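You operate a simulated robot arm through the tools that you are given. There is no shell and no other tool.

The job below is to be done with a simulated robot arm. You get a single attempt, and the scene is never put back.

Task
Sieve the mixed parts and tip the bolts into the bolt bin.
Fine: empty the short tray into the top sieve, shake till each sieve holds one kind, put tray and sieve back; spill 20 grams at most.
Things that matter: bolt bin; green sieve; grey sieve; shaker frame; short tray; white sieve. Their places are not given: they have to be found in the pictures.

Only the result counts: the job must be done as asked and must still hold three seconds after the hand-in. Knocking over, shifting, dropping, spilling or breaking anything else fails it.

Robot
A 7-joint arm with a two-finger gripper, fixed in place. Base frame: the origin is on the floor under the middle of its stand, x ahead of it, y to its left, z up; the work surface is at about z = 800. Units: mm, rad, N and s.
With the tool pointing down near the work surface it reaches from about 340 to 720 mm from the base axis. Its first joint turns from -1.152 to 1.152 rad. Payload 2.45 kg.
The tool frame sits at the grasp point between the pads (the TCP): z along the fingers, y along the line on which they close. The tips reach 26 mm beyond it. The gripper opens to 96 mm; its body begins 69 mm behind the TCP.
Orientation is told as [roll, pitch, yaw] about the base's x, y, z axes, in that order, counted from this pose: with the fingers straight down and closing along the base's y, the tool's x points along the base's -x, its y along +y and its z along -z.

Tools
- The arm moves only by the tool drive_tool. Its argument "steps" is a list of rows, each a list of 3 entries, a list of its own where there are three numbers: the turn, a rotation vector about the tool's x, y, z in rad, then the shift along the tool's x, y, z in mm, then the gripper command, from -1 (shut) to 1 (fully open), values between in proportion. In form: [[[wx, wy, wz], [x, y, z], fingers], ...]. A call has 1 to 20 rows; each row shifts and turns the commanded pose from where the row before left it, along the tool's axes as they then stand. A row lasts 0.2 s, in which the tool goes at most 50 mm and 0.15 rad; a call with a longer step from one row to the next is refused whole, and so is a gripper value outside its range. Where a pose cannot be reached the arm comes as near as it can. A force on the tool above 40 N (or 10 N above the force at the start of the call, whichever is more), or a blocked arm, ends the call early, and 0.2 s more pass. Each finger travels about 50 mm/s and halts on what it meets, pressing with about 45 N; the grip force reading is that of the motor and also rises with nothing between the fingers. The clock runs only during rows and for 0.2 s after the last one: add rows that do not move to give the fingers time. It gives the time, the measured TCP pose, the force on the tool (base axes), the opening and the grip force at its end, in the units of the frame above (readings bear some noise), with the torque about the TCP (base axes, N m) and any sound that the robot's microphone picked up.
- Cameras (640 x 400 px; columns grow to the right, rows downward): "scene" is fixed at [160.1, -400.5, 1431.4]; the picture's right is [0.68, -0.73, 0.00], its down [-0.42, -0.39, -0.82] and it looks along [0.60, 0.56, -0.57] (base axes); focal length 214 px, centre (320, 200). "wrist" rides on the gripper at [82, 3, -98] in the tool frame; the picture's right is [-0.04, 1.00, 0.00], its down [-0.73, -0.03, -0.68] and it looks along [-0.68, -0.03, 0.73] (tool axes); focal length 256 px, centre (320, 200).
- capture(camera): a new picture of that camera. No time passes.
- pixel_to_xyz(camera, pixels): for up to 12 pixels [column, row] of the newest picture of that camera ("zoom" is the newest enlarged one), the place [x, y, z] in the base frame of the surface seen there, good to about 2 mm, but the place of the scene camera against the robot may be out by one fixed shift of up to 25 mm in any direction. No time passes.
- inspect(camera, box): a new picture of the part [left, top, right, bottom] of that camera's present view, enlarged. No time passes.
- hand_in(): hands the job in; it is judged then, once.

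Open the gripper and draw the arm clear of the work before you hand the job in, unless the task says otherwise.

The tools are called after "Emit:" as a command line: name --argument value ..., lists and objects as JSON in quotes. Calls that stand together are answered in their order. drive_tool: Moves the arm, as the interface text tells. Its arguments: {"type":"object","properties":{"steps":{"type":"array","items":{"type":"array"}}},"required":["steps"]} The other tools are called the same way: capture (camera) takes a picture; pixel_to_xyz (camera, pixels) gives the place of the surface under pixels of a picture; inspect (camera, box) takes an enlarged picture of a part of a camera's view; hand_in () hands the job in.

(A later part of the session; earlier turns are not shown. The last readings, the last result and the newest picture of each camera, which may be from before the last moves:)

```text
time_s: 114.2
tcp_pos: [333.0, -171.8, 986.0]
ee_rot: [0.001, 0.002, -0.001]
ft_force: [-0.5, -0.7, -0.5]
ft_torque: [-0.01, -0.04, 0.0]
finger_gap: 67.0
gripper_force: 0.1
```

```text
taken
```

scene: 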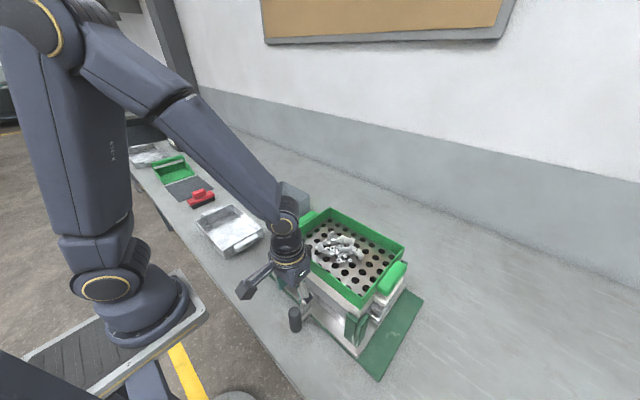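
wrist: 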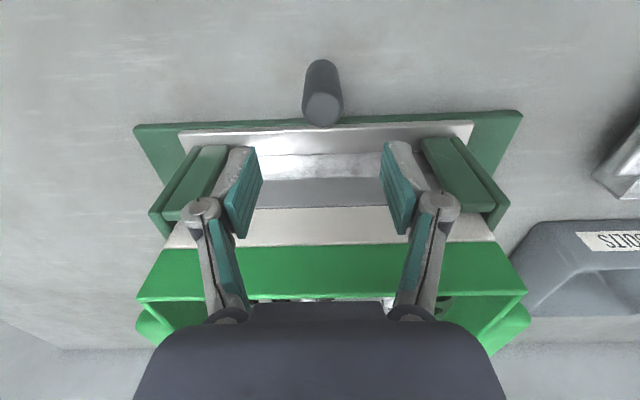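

I check the clearance between the hand/wrist and the sieve rim.

Emit:
inspect --camera "scene" --box '[225, 180, 375, 340]'

Emit:
pixel_to_xyz --camera "scene" --pixels '[[310, 265], [302, 240], [299, 220], [290, 215], [308, 255], [290, 280], [300, 282], [285, 240], [295, 205], [304, 275]]'

Emit:
pixel_to_xyz --camera "wrist" --pixels '[[322, 105], [305, 105], [342, 105], [322, 122], [322, 90], [322, 65], [322, 128]]'

```text
2.50 times, centred on (300, 260) of scene
```

zoom: 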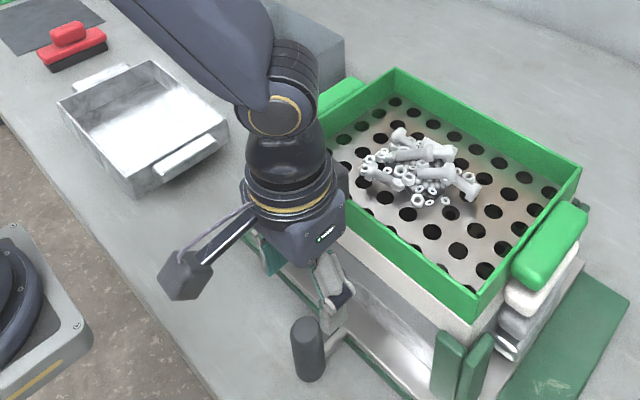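

```text
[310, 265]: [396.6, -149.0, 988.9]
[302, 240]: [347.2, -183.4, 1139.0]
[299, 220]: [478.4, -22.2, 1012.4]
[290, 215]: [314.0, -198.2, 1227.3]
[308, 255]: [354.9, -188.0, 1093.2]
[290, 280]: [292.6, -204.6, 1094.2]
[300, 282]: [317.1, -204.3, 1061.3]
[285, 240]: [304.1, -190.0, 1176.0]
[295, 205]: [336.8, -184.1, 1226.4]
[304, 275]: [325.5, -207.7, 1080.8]
```

```text
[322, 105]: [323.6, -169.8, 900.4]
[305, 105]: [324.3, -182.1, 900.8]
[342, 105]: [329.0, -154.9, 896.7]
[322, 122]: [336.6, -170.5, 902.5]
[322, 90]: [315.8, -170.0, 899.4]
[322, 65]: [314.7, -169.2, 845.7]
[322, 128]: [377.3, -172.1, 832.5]
```

Clearances are fine (hand ends near x≈370, rim starts at 409). I descend onto the knob at (329,−169), TCP z≈882, and close.

Emit:
drive_tool --steps '[[[0, 0, 0], [2, 1.5, 30], 0.4], [[0, 0, 0], [2, 1, 30], 0.4], [[0, 0, 0], [0, 0, 25], 0.4], [[0, 0, 0], [0, 0, 19], 0.4], [[0, 0, 0], [0, 0, 0], 0.4], [[0, 0, 0], [0, 0, 0], -0.2], [[0, 0, 0], [0, 0, 0], -0.5], [[0, 0, 0], [0, 0, 0], -1], [[0, 0, 0], [0, 0, 0], -1], [[0, 0, 0], [0, 0, 0], -1]]'

Emit:
capture --camera "wrist"

Emit:
inspect --camera "scene" --box '[225, 180, 375, 340]'

```text
time_s: 116.4
tcp_pos: [327.7, -168.3, 882.0]
ee_rot: [-0.002, 0.001, 0.0]
ft_force: [0.6, 0.1, -1.7]
ft_torque: [0.03, -0.13, -0.03]
finger_gap: 31.7
gripper_force: 44.6
```

```text
taken
```

wrist: 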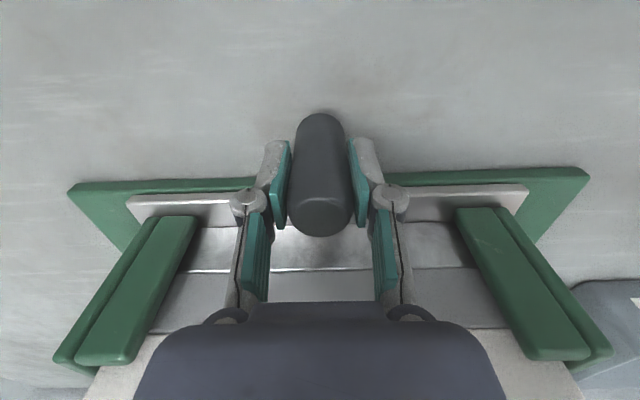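

```text
2.50 times, centred on (300, 260) of scene
```

zoom: 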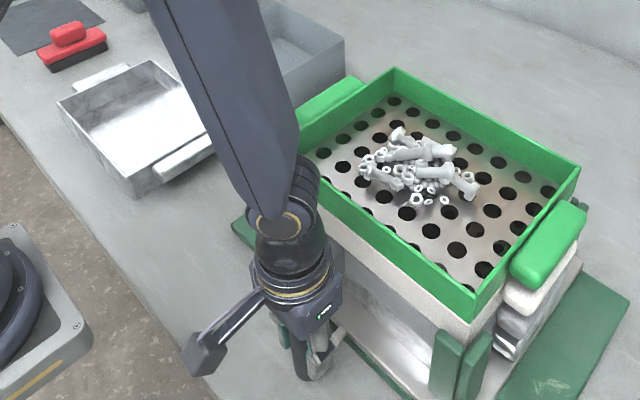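

Knob gripped (gap 31.7 mm). I probe the slide gently: +6 mm in y and back, watching the force.

Emit:
drive_tool --steps '[[[0, 0, 0], [0, 3, 0], -1], [[0, 0, 0], [0, 3, 0], -1], [[0, 0, 0], [0, 4, 0], -1], [[0, 0, 0], [0, 0, 0], -1]]'

Emit:
inspect --camera "scene" --box '[225, 180, 445, 390]'

```text
time_s: 117.4
tcp_pos: [327.3, -157.9, 882.3]
ee_rot: [-0.002, 0.002, 0.001]
ft_force: [-7.3, -0.7, 28.3]
ft_torque: [0.03, 0.51, -0.05]
finger_gap: 31.5
gripper_force: 45.0
```

```text
1.90 times, centred on (335, 285) of scene
```

zoom: 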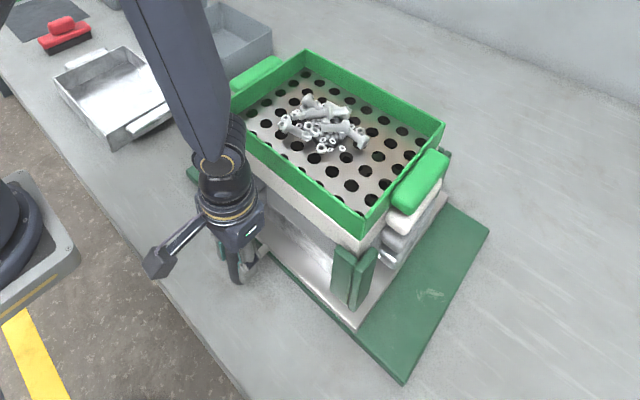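

It slides freely along y (force y ≈ 0), but a vertical preload of 28 N has built up. I relieve it with a 0.5 mm lift.

Emit:
drive_tool --steps '[[[0, 0, 0], [0, 0, -0.5], -1], [[0, 0, 0], [0, 0, 0], -1]]'

```text
time_s: 118.0
tcp_pos: [327.5, -158.6, 882.4]
ee_rot: [0.0, 0.002, 0.0]
ft_force: [-9.3, -1.3, 21.4]
ft_torque: [-0.05, -0.28, -0.08]
finger_gap: 31.5
gripper_force: 44.5
```

Still 21 N up and −9 N in x; I ease a little more in both.

Emit:
drive_tool --steps '[[[0, 0, 0], [0.5, 0, -0.8], -1], [[0, 0, 0], [0.3, 0, -0.6], -1], [[0, 0, 0], [0, 0, 0], -1]]'

```text
time_s: 118.8
tcp_pos: [328.3, -159.0, 883.7]
ee_rot: [0.0, 0.001, 0.002]
ft_force: [5.9, -1.3, -32.5]
ft_torque: [0.04, 0.05, 0.05]
finger_gap: 31.7
gripper_force: 45.0
```

Overshot to −32 N; I go back 0.8 mm down.

Emit:
drive_tool --steps '[[[0, 0, 0], [-0.3, 0, 0.8], -1], [[0, 0, 0], [0, 0, 0], -1]]'

```text
time_s: 119.4
tcp_pos: [328.2, -158.1, 884.8]
ee_rot: [0.0, 0.001, 0.001]
ft_force: [-1.3, -0.3, 1.6]
ft_torque: [-0.02, 0.52, 0.22]
finger_gap: 31.6
gripper_force: 44.8
```

Balanced now (1.6 N). I start with gentle strokes of about ±15 mm around the centre y≈−168 and watch the parts.

Emit:
drive_tool --steps '[[[0, 0, 0], [0, -25, 0], -1], [[0, 0, 0], [0, 30, 0], -1], [[0, 0, 0], [0, -30, 0], -1], [[0, 0, 0], [0, 30, 0], -1], [[0, 0, 0], [0, -30, 0], -1], [[0, 0, 0], [0, 30, 0], -1], [[0, 0, 0], [0, -30, 0], -1], [[0, 0, 0], [0, 15, 0], -1]]'

Emit:
inspect --camera "scene" --box '[225, 180, 445, 390]'

```text
time_s: 121.2
tcp_pos: [326.8, -171.1, 885.1]
ee_rot: [-0.003, 0.0, -0.001]
ft_force: [-1.1, -1.1, 6.4]
ft_torque: [0.24, -0.17, -0.16]
finger_gap: 31.4
gripper_force: 45.0
```

```text
1.90 times, centred on (335, 285) of scene
```

zoom: 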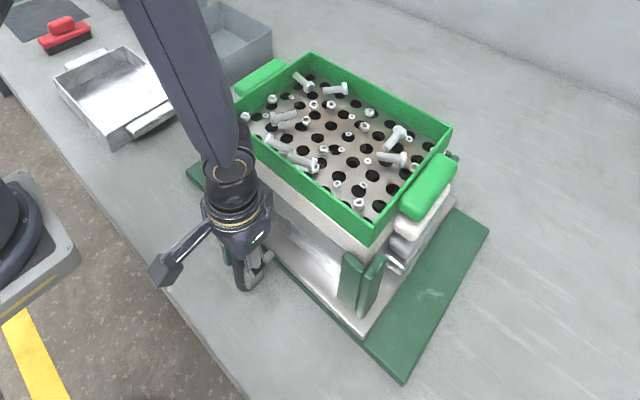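

The parts have spread over the plate without escaping. I shake more, with 36 mm strokes.

Emit:
drive_tool --steps '[[[0, 0, 0], [0, -18, 0], -1], [[0, 0, 0], [0, 36, 0], -1], [[0, 0, 0], [0, -36, 0], -1], [[0, 0, 0], [0, 36, 0], -1], [[0, 0, 0], [0, -36, 0], -1], [[0, 0, 0], [0, 36, 0], -1], [[0, 0, 0], [0, -36, 0], -1], [[0, 0, 0], [0, 36, 0], -1], [[0, 0, 0], [0, -36, 0], -1], [[0, 0, 0], [0, 36, 0], -1], [[0, 0, 0], [0, -36, 0], -1], [[0, 0, 0], [0, 36, 0], -1], [[0, 0, 0], [0, -36, 0], -1], [[0, 0, 0], [0, 36, 0], -1], [[0, 0, 0], [0, -36, 0], -1], [[0, 0, 0], [0, 36, 0], -1], [[0, 0, 0], [0, -36, 0], -1], [[0, 0, 0], [0, 36, 0], -1], [[0, 0, 0], [0, -18, 0], -1]]'

Emit:
inspect --camera "scene" --box '[225, 180, 445, 390]'

```text
time_s: 125.2
tcp_pos: [327.2, -169.5, 882.5]
ee_rot: [-0.001, 0.001, 0.001]
ft_force: [-2.5, 0.1, -12.0]
ft_torque: [-0.23, 0.13, 0.01]
finger_gap: 31.5
gripper_force: 44.9
```

```text
1.90 times, centred on (335, 285) of scene
```

zoom: 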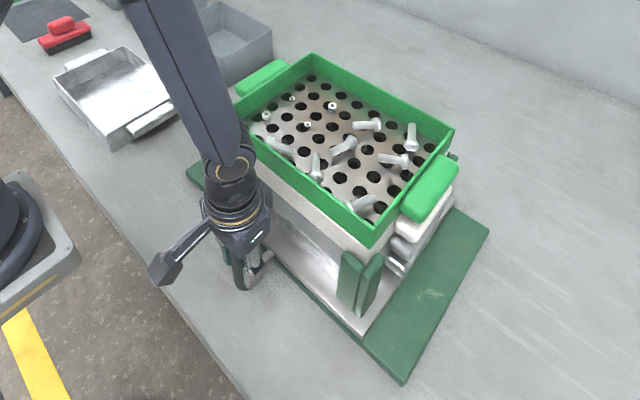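

Nearly all nuts and washers have dropped; a few rings remain. I keep shaking so the lower sieves separate too.

Emit:
drive_tool --steps '[[[0, 0, 0], [0, -20, 0], -1], [[0, 0, 0], [0, 40, 0], -1], [[0, 0, 0], [0, -40, 0], -1], [[0, 0, 0], [0, 40, 0], -1], [[0, 0, 0], [0, -40, 0], -1], [[0, 0, 0], [0, 40, 0], -1], [[0, 0, 0], [0, -40, 0], -1], [[0, 0, 0], [0, 40, 0], -1], [[0, 0, 0], [0, -40, 0], -1], [[0, 0, 0], [0, 40, 0], -1], [[0, 0, 0], [0, -40, 0], -1], [[0, 0, 0], [0, 40, 0], -1], [[0, 0, 0], [0, -40, 0], -1], [[0, 0, 0], [0, 40, 0], -1], [[0, 0, 0], [0, -40, 0], -1], [[0, 0, 0], [0, 40, 0], -1], [[0, 0, 0], [0, -40, 0], -1], [[0, 0, 0], [0, 40, 0], -1], [[0, 0, 0], [0, -20, 0], -1]]'

Emit:
inspect --camera "scene" --box '[270, 190, 430, 330]'

```text
time_s: 129.2
tcp_pos: [325.7, -166.4, 883.6]
ee_rot: [0.002, 0.004, 0.0]
ft_force: [-5.6, 0.8, -30.9]
ft_torque: [-0.02, -0.1, -0.15]
finger_gap: 31.4
gripper_force: 44.8
```

```text
2.86 times, centred on (350, 260) of scene
```

zoom: 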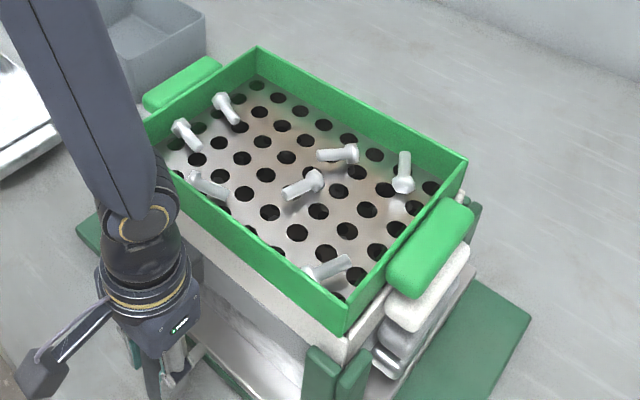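

Only bolts (7 visible) remain in the green sieve. The z preload is −31 N, so I relieve it and continue shaking for the lower levels.

Emit:
drive_tool --steps '[[[0, 0, 0], [0, 0, 0.6], -1], [[0, 0, 0], [0, 0, 0], -1]]'

```text
time_s: 129.8
tcp_pos: [326.3, -167.5, 884.8]
ee_rot: [0.001, 0.003, 0.0]
ft_force: [-9.2, -0.4, -1.6]
ft_torque: [0.1, 1.5, 0.06]
finger_gap: 31.7
gripper_force: 45.3
```

Emit:
drive_tool --steps '[[[0, 0, 0], [0, -20, 0], -1], [[0, 0, 0], [0, 40, 0], -1], [[0, 0, 0], [0, -40, 0], -1], [[0, 0, 0], [0, 40, 0], -1], [[0, 0, 0], [0, -40, 0], -1], [[0, 0, 0], [0, 40, 0], -1], [[0, 0, 0], [0, -40, 0], -1], [[0, 0, 0], [0, 40, 0], -1], [[0, 0, 0], [0, -40, 0], -1], [[0, 0, 0], [0, 40, 0], -1], [[0, 0, 0], [0, -40, 0], -1], [[0, 0, 0], [0, 40, 0], -1], [[0, 0, 0], [0, -40, 0], -1], [[0, 0, 0], [0, 40, 0], -1], [[0, 0, 0], [0, -40, 0], -1], [[0, 0, 0], [0, 40, 0], -1], [[0, 0, 0], [0, -40, 0], -1], [[0, 0, 0], [0, 40, 0], -1], [[0, 0, 0], [0, -20, 0], -1]]'

Emit:
inspect --camera "scene" --box '[270, 190, 430, 330]'

```text
time_s: 133.8
tcp_pos: [325.8, -167.8, 883.7]
ee_rot: [0.0, 0.003, -0.002]
ft_force: [6.6, 0.3, 5.7]
ft_torque: [-0.32, 0.17, -0.17]
finger_gap: 31.2
gripper_force: 45.3
```

```text
2.86 times, centred on (350, 260) of scene
```

zoom: 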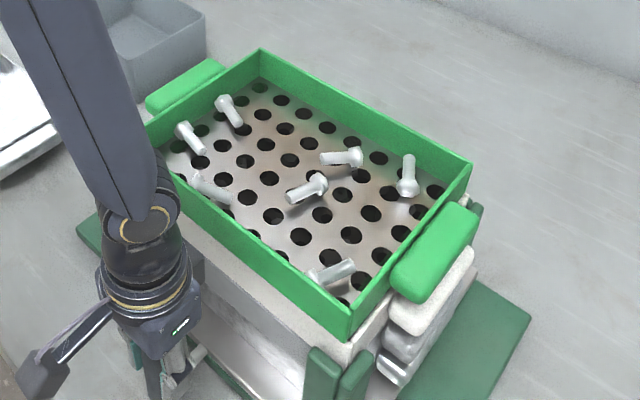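

Bolts stayed where they were this round. One more round with 46 mm strokes to make sure the lower sieves finished, ending at the centre position.

Emit:
drive_tool --steps '[[[0, 0, 0], [0, -23, 0], -1], [[0, 0, 0], [0, 46, 0], -1], [[0, 0, 0], [0, -46, 0], -1], [[0, 0, 0], [0, 46, 0], -1], [[0, 0, 0], [0, -46, 0], -1], [[0, 0, 0], [0, 46, 0], -1], [[0, 0, 0], [0, -46, 0], -1], [[0, 0, 0], [0, 46, 0], -1], [[0, 0, 0], [0, -46, 0], -1], [[0, 0, 0], [0, 46, 0], -1], [[0, 0, 0], [0, -46, 0], -1], [[0, 0, 0], [0, 46, 0], -1], [[0, 0, 0], [0, -46, 0], -1], [[0, 0, 0], [0, 46, 0], -1], [[0, 0, 0], [0, -46, 0], -1], [[0, 0, 0], [0, 46, 0], -1], [[0, 0, 0], [0, -46, 0], -1], [[0, 0, 0], [0, 46, 0], -1], [[0, 0, 0], [0, -23, 0], -1]]'

Emit:
inspect --camera "scene" --box '[270, 190, 430, 330]'

```text
time_s: 137.8
tcp_pos: [325.4, -169.0, 883.6]
ee_rot: [0.0, 0.005, -0.001]
ft_force: [9.2, 0.2, -14.8]
ft_torque: [-0.16, -0.53, -0.17]
finger_gap: 31.2
gripper_force: 45.1
```

```text
2.86 times, centred on (350, 260) of scene
```

zoom: 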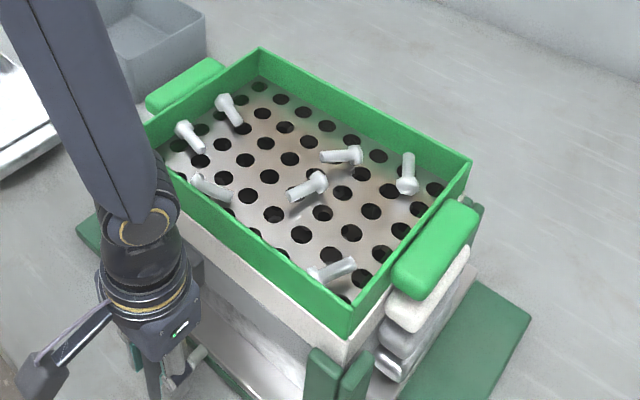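

Bolts unchanged: the separation looks complete (7 bolts, as counted in the tray). I release the knob at the centre position and rise straight up.

Emit:
drive_tool --steps '[[[0, 0, 0], [0, 0, 0], -0.2], [[0, 0, 0], [0, 0, 0], 0.2], [[0, 0, 0], [0, 0, 0], 0.5], [[0, 0, 0], [0, 0, 0], 0.6], [[0, 0, 0], [0, 0, -20], 0.6], [[0, 0, 0], [0, 0, -30], 0.6], [[0, 0, 0], [0, 0, -40], 0.6], [[0, 0, 0], [0, 0, -40], 1], [[0, 0, 0], [0, 0, -40], 1], [[0, 0, 0], [0, 0, -40], 1], [[0, 0, 0], [0, 0, -40], 1], [[0, 0, 0], [0, 0, 0], 1]]'

Emit:
capture --camera "scene"

Emit:
capture --camera "wrist"

```text
time_s: 140.4
tcp_pos: [328.1, -169.0, 1134.7]
ee_rot: [0.0, 0.003, 0.0]
ft_force: [0.5, -0.4, 0.3]
ft_torque: [-0.02, 0.0, 0.02]
finger_gap: 95.8
gripper_force: 0.0
```

```text
taken
```

scene: 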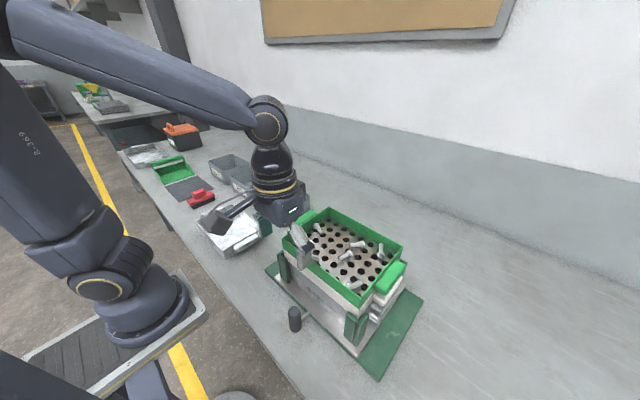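

```text
taken
```

wrist: 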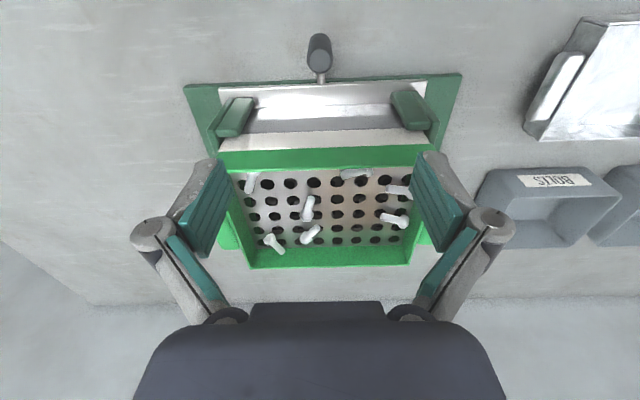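

The frame is free of my grip and bolts are in the green sieve. Next I look closely at the −y handle of the green sieve, going above it at (500,−306) with the tool pitched +0.3.

Emit:
drive_tool --steps '[[[0, 0, 0], [-34.4, -27.4, 0], 1], [[0, 0, 0], [-34.4, -27.4, 0], 1], [[0, 0, 0], [-34.4, -27.4, 0], 1], [[0, 0, 0], [-34.4, -27.4, 0], 1], [[0, 0, 0], [-34.4, -27.4, 0], 1], [[0, 0.15, 0], [0, 0, 0], 0.5], [[0, 0.147, 0], [0, 0, 0], 0.1], [[0, 0, 0], [-8.9, 0, 28.7], 0.06], [[0, 0, 0], [0, 0, 0], 0.06], [[0, 0, 0], [0, 0, 0], 0.06]]'

Emit:
capture --camera "wrist"

Emit:
inspect --camera "wrist" --box '[240, 40, 560, 240]'

Emit:
capture --camera "scene"

```text
time_s: 142.6
tcp_pos: [498.1, -307.4, 1103.8]
ee_rot: [-0.002, 0.299, 0.0]
ft_force: [0.1, 0.1, -1.1]
ft_torque: [0.0, -0.01, 0.02]
finger_gap: 51.0
gripper_force: 0.0
```

```text
taken
```

wrist: 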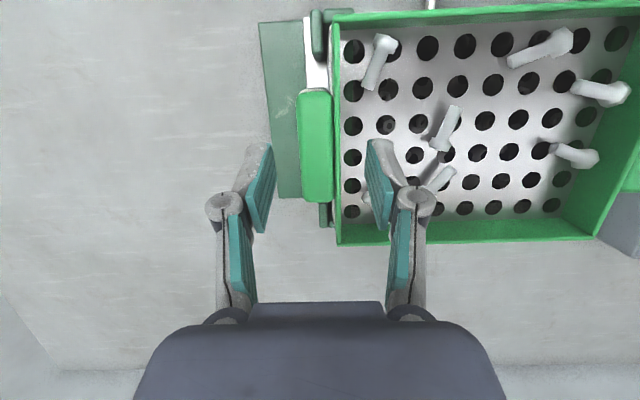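

```text
2.00 times, centred on (400, 140) of wrist
```

zoom: 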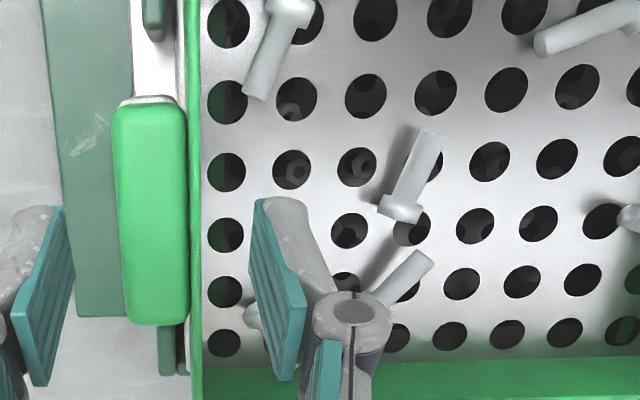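

```text
taken
```

scene: 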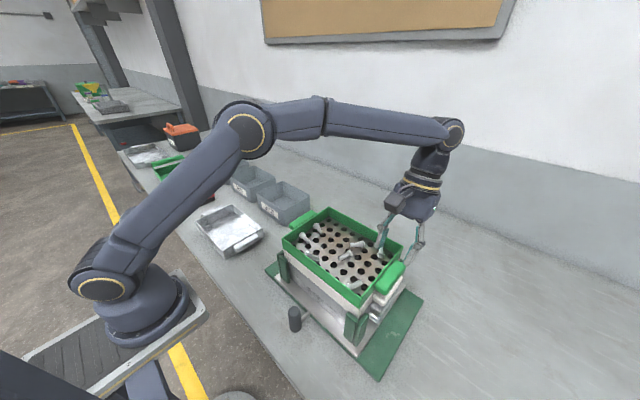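

I measure the handle, the wall, and the bolts close to it — one at (378,65) and one partly hidden by the finger at (365,197).

Emit:
pixel_to_xyz --camera "wrist" --pixels '[[302, 95], [329, 94], [306, 198], [331, 196], [334, 130], [338, 130], [341, 130], [336, 20], [338, 242], [365, 197], [372, 78], [385, 42]]'

Emit:
pixel_to_xyz --camera "wrist" --pixels '[[346, 120], [350, 160], [318, 145], [268, 110], [313, 35], [325, 35], [590, 235], [620, 190], [440, 128], [432, 185], [450, 172], [632, 200]]'

Emit:
inspect --camera "scene" --box '[330, 210, 420, 300]'

```text
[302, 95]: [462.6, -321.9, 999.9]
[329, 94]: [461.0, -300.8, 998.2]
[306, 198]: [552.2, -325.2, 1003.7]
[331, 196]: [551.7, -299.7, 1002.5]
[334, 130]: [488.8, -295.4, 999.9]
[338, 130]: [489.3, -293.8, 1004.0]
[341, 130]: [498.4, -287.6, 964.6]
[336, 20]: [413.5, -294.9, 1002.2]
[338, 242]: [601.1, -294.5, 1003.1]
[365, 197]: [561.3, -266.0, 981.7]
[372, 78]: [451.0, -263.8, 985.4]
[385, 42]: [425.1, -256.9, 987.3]
```

```text
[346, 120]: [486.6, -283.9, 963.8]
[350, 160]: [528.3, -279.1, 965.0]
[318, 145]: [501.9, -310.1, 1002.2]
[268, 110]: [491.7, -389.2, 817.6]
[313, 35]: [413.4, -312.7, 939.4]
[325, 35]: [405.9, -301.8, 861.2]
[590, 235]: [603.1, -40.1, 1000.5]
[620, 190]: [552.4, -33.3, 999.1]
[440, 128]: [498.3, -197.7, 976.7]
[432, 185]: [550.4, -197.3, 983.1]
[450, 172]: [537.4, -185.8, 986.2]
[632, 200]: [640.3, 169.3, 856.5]
```

```text
4.44 times, centred on (375, 255) of scene
```

zoom: 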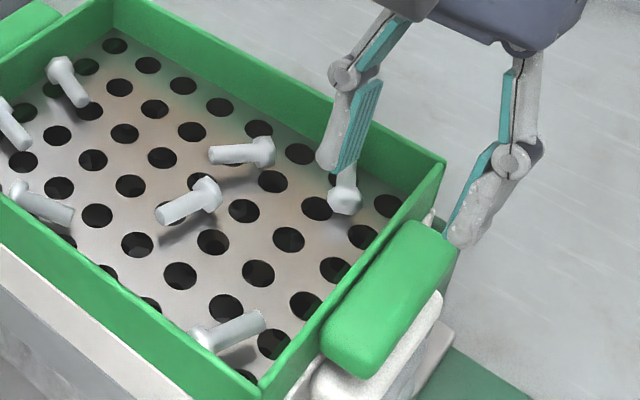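

Handle: y −325…−297, x 460–552, top 1003; wall inner face ≈ −291; the free spot at x≈505 has no bolts within reach of the inner finger. I descend to z≈1030 and check alignment.

Emit:
drive_tool --steps '[[[0, 0, 0], [-6.7, -1, -2.1], 0.06], [[0, 0, 0], [-7.4, 0, 23.9], 0.06], [[0, 0, 0], [-7.4, 0, 23.9], 0.06], [[0, 0, 0], [-7.4, 0, 23.9], 0.06], [[0, 0, 0], [0, 0, 0], 0.06]]'

Emit:
capture --camera "wrist"

Emit:
inspect --camera "wrist" --box '[200, 60, 460, 260]'

```text
time_s: 143.8
tcp_pos: [506.4, -307.0, 1028.6]
ee_rot: [-0.001, 0.3, 0.0]
ft_force: [0.0, 0.3, -0.1]
ft_torque: [-0.01, -0.01, 0.01]
finger_gap: 50.8
gripper_force: 0.0
```

```text
taken
```

wrist: 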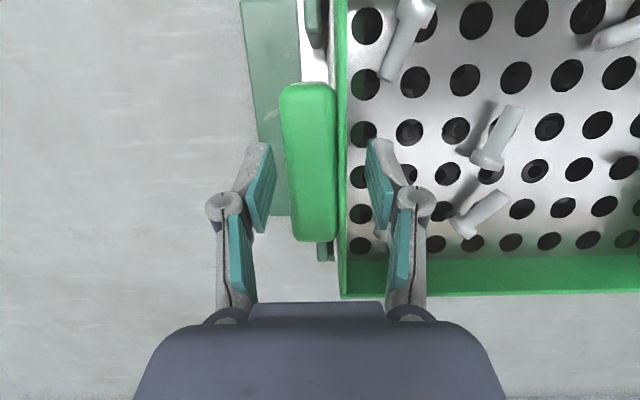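

```text
2.00 times, centred on (330, 160) of wrist
```

zoom: 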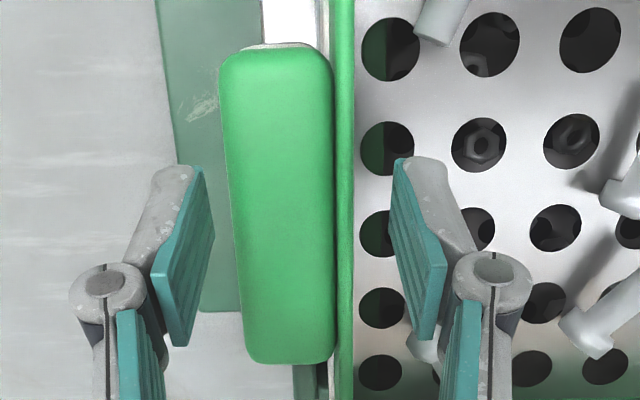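

Aligned; hex nuts are visible in the white sieve through the holes. I descend the last 31 mm.

Emit:
drive_tool --steps '[[[0, 0, 0], [-3.1, -0.5, 9.9], 0.06], [[0, 0, 0], [-3.1, -0.5, 9.9], 0.06], [[0, 0, 0], [-3, 0, 9.8], 0.06], [[0, 0, 0], [0, 0, 0], 0.06]]'

Emit:
inspect --camera "wrist" --box '[200, 60, 460, 260]'

Emit:
inspect --camera "scene" --box '[330, 190, 450, 310]'

```text
time_s: 144.8
tcp_pos: [507.7, -307.0, 997.3]
ee_rot: [-0.002, 0.298, 0.0]
ft_force: [-0.1, -0.1, -0.6]
ft_torque: [0.0, -0.02, 0.0]
finger_gap: 51.0
gripper_force: 0.0
```

```text
2.00 times, centred on (330, 160) of wrist
```

zoom: 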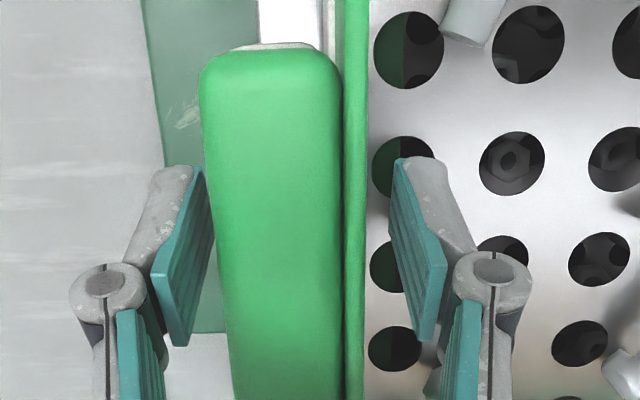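

```text
3.33 times, centred on (390, 250) of scene
```

zoom: 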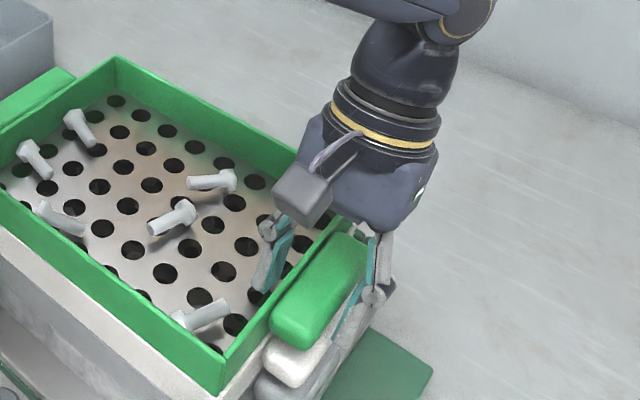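

Before closing I check how high the white handle below reaches, to avoid clamping it too.

Emit:
pixel_to_xyz --camera "zoom" --pixels '[[290, 360], [280, 350], [300, 375], [330, 340], [345, 310], [310, 355], [285, 325], [320, 270], [275, 385], [340, 325]]'

Emit:
inspect --camera "scene" --box '[375, 250, 425, 320]'

```text
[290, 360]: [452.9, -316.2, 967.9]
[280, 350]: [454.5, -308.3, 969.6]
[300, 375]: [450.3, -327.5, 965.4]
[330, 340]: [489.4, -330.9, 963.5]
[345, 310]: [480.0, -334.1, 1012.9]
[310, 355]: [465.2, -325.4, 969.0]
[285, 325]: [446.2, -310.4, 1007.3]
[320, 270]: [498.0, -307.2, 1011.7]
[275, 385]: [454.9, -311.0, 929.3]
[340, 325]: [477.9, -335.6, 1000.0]
```

```text
5.71 times, centred on (400, 285) of scene
```

zoom: 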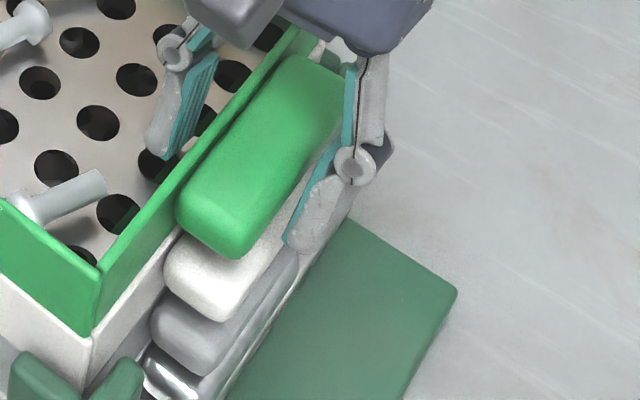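

The white handle tops out near z≈961, below the fingertips (≈969). I close on the green handle and wall.

Emit:
drive_tool --steps '[[[0, 0, 0], [0, 0, 0], -0.1], [[0, 0, 0], [0, 0, 0], -0.3], [[0, 0, 0], [0, 0, 0], -1], [[0, 0, 0], [0, 0, 0], -1], [[0, 0, 0], [0, 0, 0], -1]]'

Emit:
capture --camera "wrist"

Emit:
pixel_to_xyz --camera "wrist" --pixels '[[345, 60], [340, 60], [350, 10], [640, 320], [500, 320], [346, 120], [344, 280], [600, 320]]'

```text
time_s: 146.0
tcp_pos: [506.1, -307.0, 997.8]
ee_rot: [0.001, 0.298, -0.001]
ft_force: [-0.4, 0.2, 3.1]
ft_torque: [0.41, 0.13, 0.21]
finger_gap: 36.2
gripper_force: 44.8
```

```text
taken
```

wrist: 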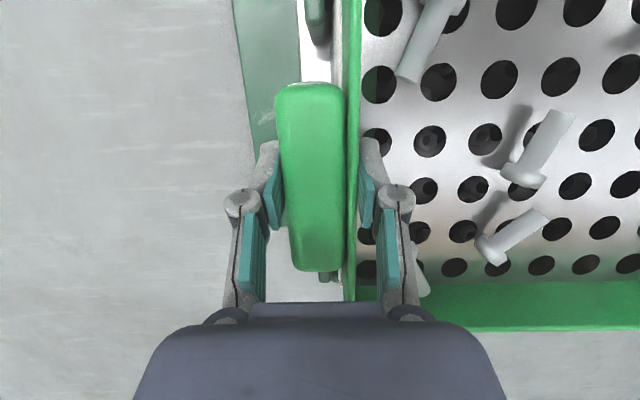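

```text
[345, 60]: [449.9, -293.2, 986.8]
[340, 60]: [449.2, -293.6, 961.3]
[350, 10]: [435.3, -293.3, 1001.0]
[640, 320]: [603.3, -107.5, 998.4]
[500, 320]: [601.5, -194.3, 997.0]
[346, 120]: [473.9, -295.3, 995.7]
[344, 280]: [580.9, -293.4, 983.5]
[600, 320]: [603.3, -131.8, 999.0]
```

Clamped (36.2 mm, 45 N). I lift 10 mm and read the load.

Emit:
drive_tool --steps '[[[0, 0, 0], [1.5, 0, -4.8], -1], [[0, 0, 0], [1.5, 0, -4.8], -1], [[0, 0, 0], [0, 0, 0], -1]]'

Emit:
inspect --camera "scene" --box '[265, 190, 435, 330]'

```text
time_s: 146.8
tcp_pos: [508.2, -306.8, 1007.4]
ee_rot: [-0.003, 0.298, -0.001]
ft_force: [-0.1, 0.0, -5.4]
ft_torque: [-0.65, 0.05, 0.01]
finger_gap: 35.9
gripper_force: 44.9
```

```text
2.86 times, centred on (350, 260) of scene
```

zoom: 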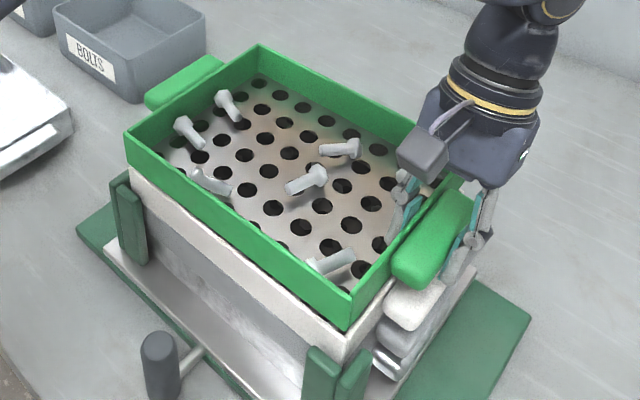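

The full weight (5.4 N) is on the gripper. I lift on to z≈1100.

Emit:
drive_tool --steps '[[[0, 0, 0], [3, 0, -9.6], -1], [[0, 0, 0], [4.4, 0, -14.3], -1], [[0, 0, 0], [5.9, 0, -19.1], -1], [[0, 0, 0], [5.9, 0, -19.1], -1], [[0, 0, 0], [5.9, 0, -19.1], -1], [[0, 0, 0], [3, 0, -9.6], -1], [[0, 0, 0], [0, 0, 0], -1]]'

Emit:
capture --camera "scene"

Emit:
inspect --camera "scene" --box '[265, 170, 435, 330]'

Emit:
capture --camera "wrist"

```text
time_s: 148.4
tcp_pos: [507.6, -307.3, 1100.8]
ee_rot: [-0.003, 0.298, -0.001]
ft_force: [-0.1, -0.5, -5.3]
ft_torque: [-0.71, 0.03, 0.0]
finger_gap: 36.2
gripper_force: 45.5
```

```text
taken
```

scene: 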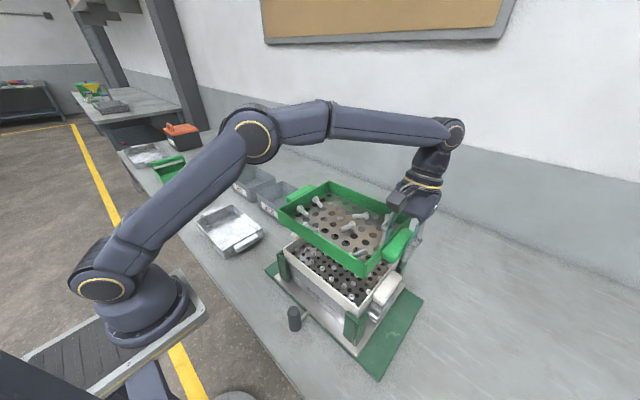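

```text
2.50 times, centred on (350, 250) of scene
```

zoom: 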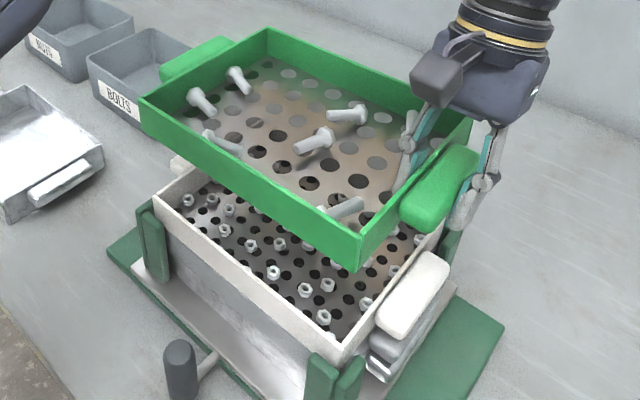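

```text
taken
```

wrist: 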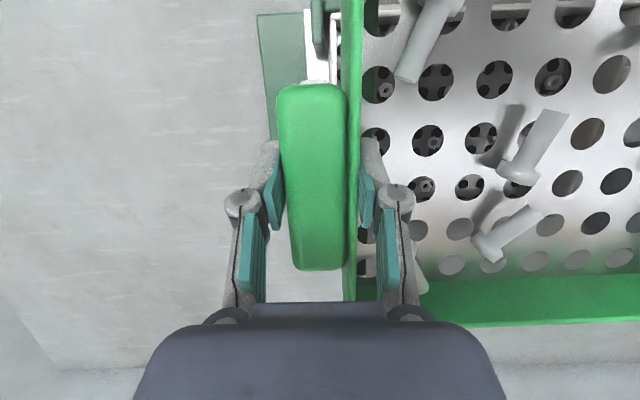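

The white sieve shows only nuts. Now I lift the green sieve to z≈1195 and carry it level toward (450,90) on the bin side.

Emit:
drive_tool --steps '[[[0, 0, 0], [3, 0, -9.6], -1], [[0, 0, 0], [6, 0, -19.1], -1], [[0, 0, 0], [6, 0, -19.1], -1], [[0, 0, 0], [6, 0, -19.1], -1], [[0, 0, 0], [6, 0, -19.1], -1], [[0, 0, 0], [1.5, 5, -4.8], -1], [[0, 0, 0], [2, 15, 0.6], -1], [[0, 0, 0], [3.9, 28.4, 1.2], -1], [[0, 0, 0], [3.9, 28.4, 1.2], -1], [[0, 0, 0], [3.9, 28.4, 1.2], -1], [[0, 0, 0], [3.9, 28.4, 1.2], -1], [[0, 0, 0], [3.9, 28.4, 1.2], -1], [[0, 0, 0], [3.9, 28.4, 1.2], -1], [[0, 0, 0], [3.9, 28.4, 1.2], -1], [[0, 0, 0], [3.9, 28.4, 1.2], -1], [[0, 0, 0], [3.9, 28.4, 1.2], -1], [[0, 0, 0], [3.9, 28.4, 1.2], -1], [[0, 0, 0], [3.9, 28.4, 1.2], -1], [[0, 0, 0], [3.9, 28.4, 1.2], -1], [[0, 0, 0], [2, 15, 0.6], -1]]'

Emit:
capture --camera "scene"

Emit:
capture --camera "wrist"

```text
time_s: 152.6
tcp_pos: [453.3, 69.1, 1195.4]
ee_rot: [0.0, 0.298, 0.0]
ft_force: [-0.9, -0.1, -4.9]
ft_torque: [-0.71, -0.01, -0.02]
finger_gap: 35.9
gripper_force: 45.0
```

```text
taken
```

scene: 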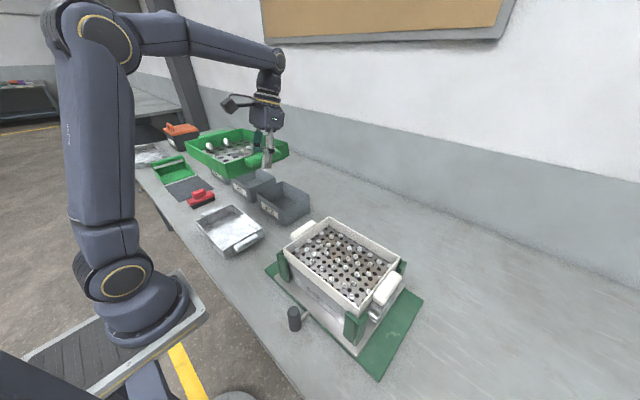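

```text
taken
```

wrist: 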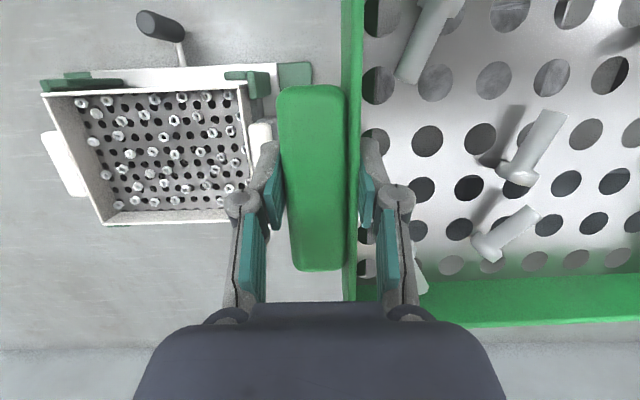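

I enlarge the white sieve in both views to be sure it holds only nuts.

Emit:
inspect --camera "wrist" --box '[40, 60, 260, 230]'

Emit:
inspect --camera "scene" --box '[280, 205, 415, 325]'

```text
2.35 times, centred on (150, 145) of wrist
```

zoom: 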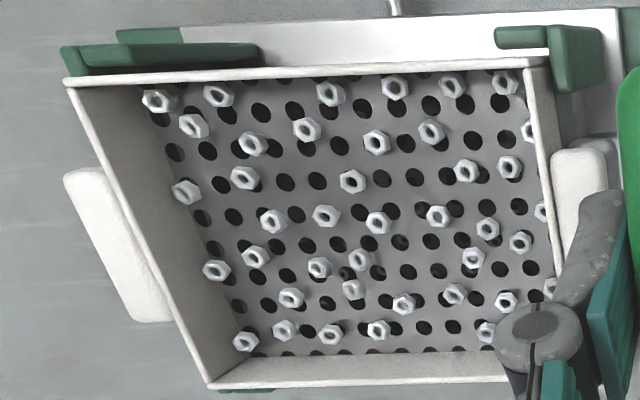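

```text
3.33 times, centred on (348, 265) of scene
```

zoom: 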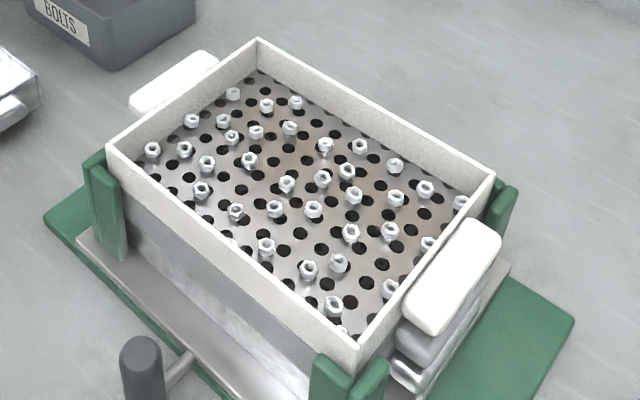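

The white sieve holds only hex nuts. I yaw the held sieve by −67° so that its far end points toward the bolt bin.

Emit:
drive_tool --steps '[[[-0.0133, 0, 0.043], [0, 0, 0], -1], [[-0.0266, 0, 0.086], [0, 0, 0], -1], [[-0.0266, 0, 0.086], [0, 0, 0], -1], [[-0.0266, 0, 0.086], [0, 0, 0], -1], [[-0.0266, 0, 0.086], [0, 0, 0], -1], [[-0.0266, 0, 0.086], [0, 0, 0], -1], [[-0.0266, 0, 0.086], [0, 0, 0], -1], [[-0.0266, 0, 0.086], [0, 0, 0], -1], [[-0.0266, 0, 0.086], [0, 0, 0], -1], [[-0.0266, 0, 0.086], [0, 0, 0], -1], [[-0.0266, 0, 0.086], [0, 0, 0], -1], [[-0.0266, 0, 0.086], [0, 0, 0], -1], [[-0.0266, 0, 0.086], [0, 0, 0], -1], [[-0.0133, 0, 0.043], [0, 0, 0], -1], [[0, 0, 0], [0, 0, 0], -1]]'

Emit:
capture --camera "scene"

Emit:
capture --camera "wrist"

```text
time_s: 155.8
tcp_pos: [452.0, 68.6, 1196.9]
ee_rot: [0.001, 0.297, -1.171]
ft_force: [0.2, -0.1, -5.3]
ft_torque: [-0.28, 0.65, 0.0]
finger_gap: 36.3
gripper_force: 44.6
```

```text
taken
```

scene: 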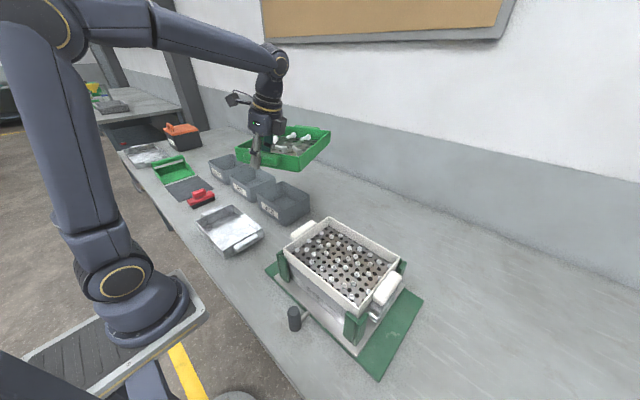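

```text
taken
```

wrist: 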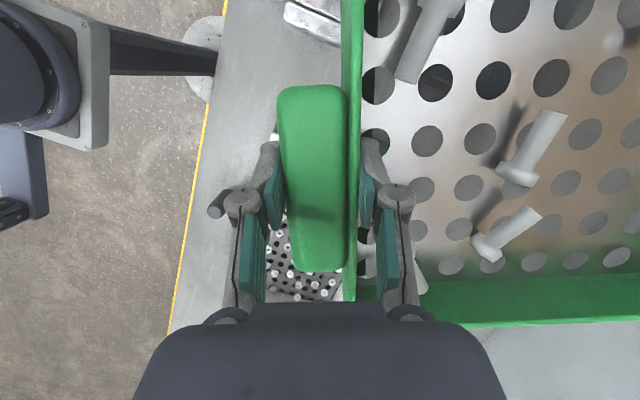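

I start tilting toward the bolt bin (same combined roll/pitch as before) while tracking the pouring corner onto the bin; first half.

Emit:
drive_tool --steps '[[[0.0433, -0.05, 0.0122], [1.98, 2.5, 1.4], -1], [[0.0439, -0.05, 0.01], [2.07, 2.53, 1.19], -1], [[0.0443, -0.05, 0.0078], [2.15, 2.56, 0.97], -1], [[0.0446, -0.05, 0.0056], [2.21, 2.58, 0.75], -1], [[0.0449, -0.05, 0.0034], [2.26, 2.59, 0.52], -1], [[0.045, -0.05, 0.0011], [2.29, 2.6, 0.29], -1], [[0.045, -0.05, -0.0011], [2.3, 2.61, 0.06], -1], [[0.0449, -0.05, -0.0034], [2.29, 2.61, -0.18], -1], [[0.0446, -0.05, -0.0056], [2.27, 2.6, -0.41], -1], [[0.0443, -0.05, -0.0078], [2.23, 2.59, -0.64], -1]]'

Emit:
capture --camera "scene"

Emit:
capture --camera "wrist"

```text
time_s: 158.0
tcp_pos: [467.1, 99.7, 1188.8]
ee_rot: [-0.459, -0.181, -1.081]
ft_force: [0.1, 0.5, -3.8]
ft_torque: [-0.14, 0.57, -0.01]
finger_gap: 36.2
gripper_force: 44.8
```

```text
taken
```

scene: 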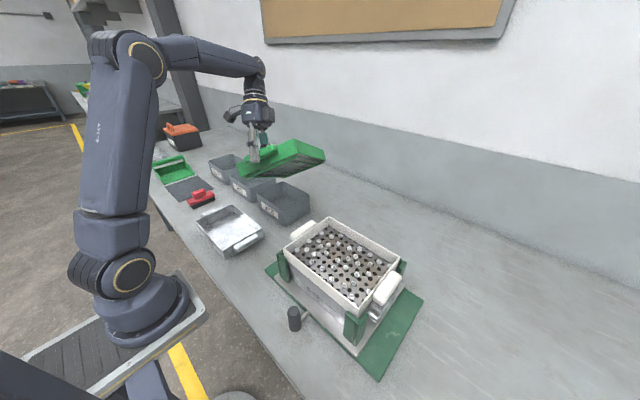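

```text
taken
```

wrist: 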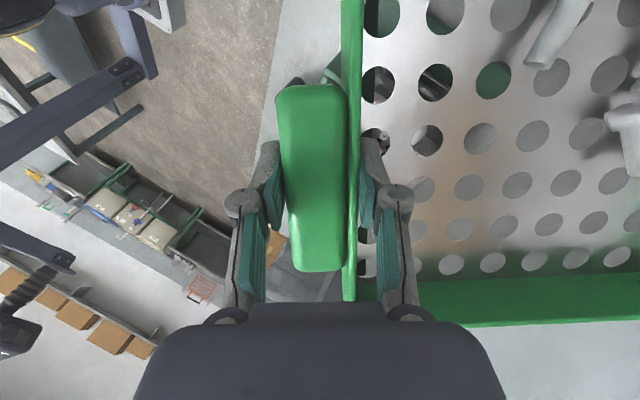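

Bolts are sliding in the sieve. The load reads 3.8 N, so I zoom to make sure nothing fell outside.

Emit:
inspect --camera "scene" --box '[210, 110, 350, 230]'

Emit:
inspect --camera "wrist" --box '[400, 0, 640, 260]'

Emit:
drive_tool --steps '[[[0, 0, 0], [0, 0, 0], -1]]'

```text
3.33 times, centred on (280, 170) of scene
```

zoom: 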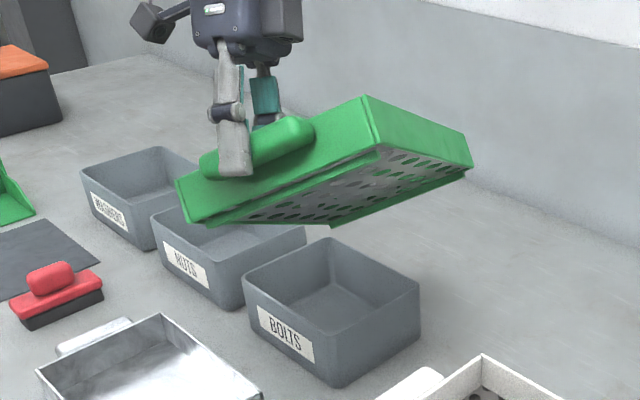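

```text
1.54 times, centred on (520, 130) of wrist
```

zoom: 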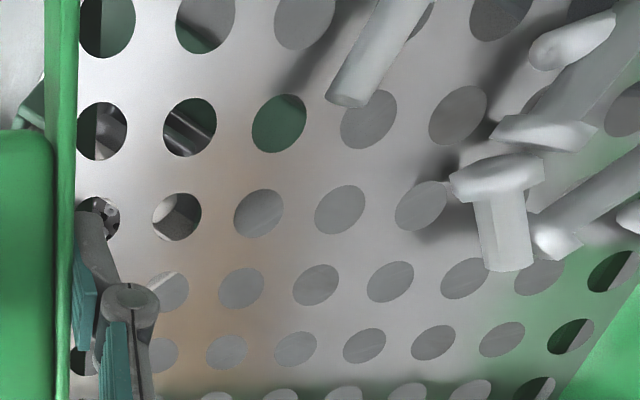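

```text
time_s: 158.4
tcp_pos: [467.8, 99.9, 1188.9]
ee_rot: [-0.458, -0.181, -1.082]
ft_force: [0.3, -0.9, -4.5]
ft_torque: [-0.16, 0.57, 0.01]
finger_gap: 36.4
gripper_force: 45.0
```

All bolts are still in the sieve and sliding to the corner. I continue with the second half of the tilt.

Emit:
drive_tool --steps '[[[0.0439, -0.05, -0.01], [1.68, 8.74, -3.8], -1], [[0.0433, -0.05, -0.0122], [1.39, 8.58, -4.26], -1], [[0.0426, -0.05, -0.0144], [1.21, 9.48, -5.4], -1], [[0.0419, -0.05, -0.0165], [0.79, 9.25, -5.85], -1], [[0.041, -0.05, -0.0186], [0.42, 9.86, -6.97], -1]]'

Emit:
capture --camera "wrist"

Emit:
inspect --camera "scene" --box '[210, 110, 350, 230]'

```text
time_s: 159.6
tcp_pos: [493.5, 123.8, 1185.2]
ee_rot: [-0.696, -0.318, -0.907]
ft_force: [0.1, 0.1, -5.0]
ft_torque: [-0.08, 0.5, -0.04]
finger_gap: 36.1
gripper_force: 44.9
out of reach, approached as far as the arm can: row 4, 5
```

```text
taken
```

wrist: 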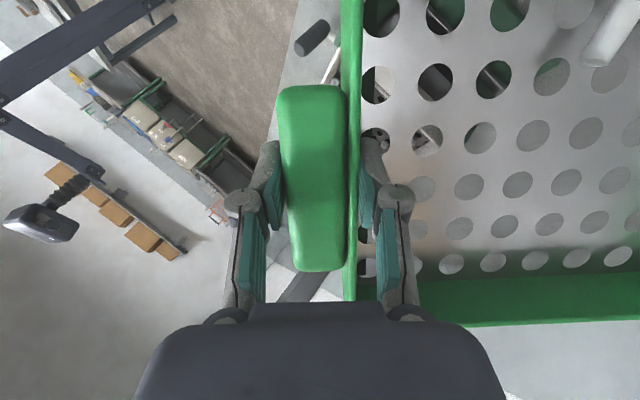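

```text
3.33 times, centred on (280, 170) of scene
```

zoom: 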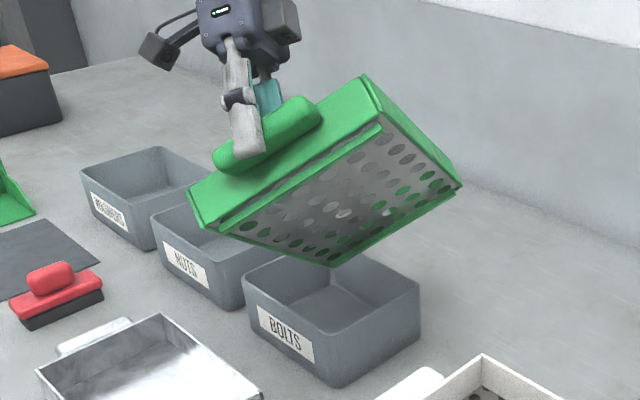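

Two rows hit the reach limit because the fingers point back toward the base; the corner still hangs over the bin at about (625,254). I hold the roll and continue with pitch only, which eases the reach.

Emit:
drive_tool --steps '[[[0, -0.07, 0], [2, 0, 0], -1], [[0, -0.07, 0], [4.8, 2, -2.26], -1], [[0, -0.07, 0], [4.63, 3.8, -2.59], -1], [[0, -0.07, 0], [4.44, 3.8, -2.9], -1], [[0, -0.07, 0], [4.23, 3.8, -3.2], -1]]'

Emit:
inspect --camera "scene" --box '[210, 110, 350, 230]'

Emit:
capture --camera "wrist"

```text
time_s: 160.8
tcp_pos: [492.7, 149.2, 1173.6]
ee_rot: [-0.856, -0.595, -0.597]
ft_force: [-1.4, -1.0, -3.2]
ft_torque: [-0.04, 0.28, -0.02]
finger_gap: 36.1
gripper_force: 44.8
```

```text
3.33 times, centred on (280, 170) of scene
```

zoom: 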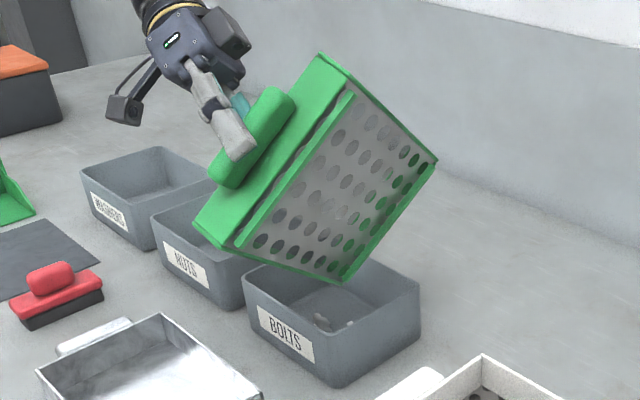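

```text
taken
```

wrist: 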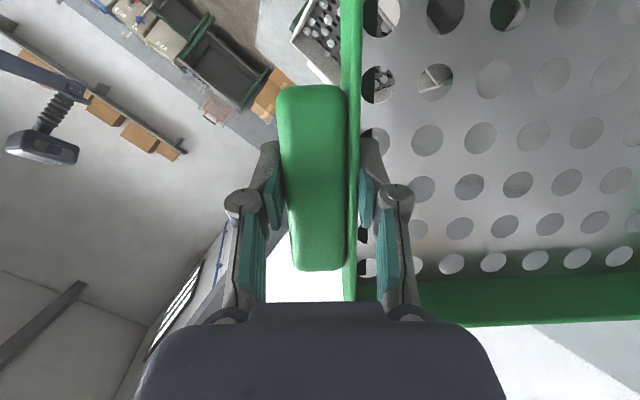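

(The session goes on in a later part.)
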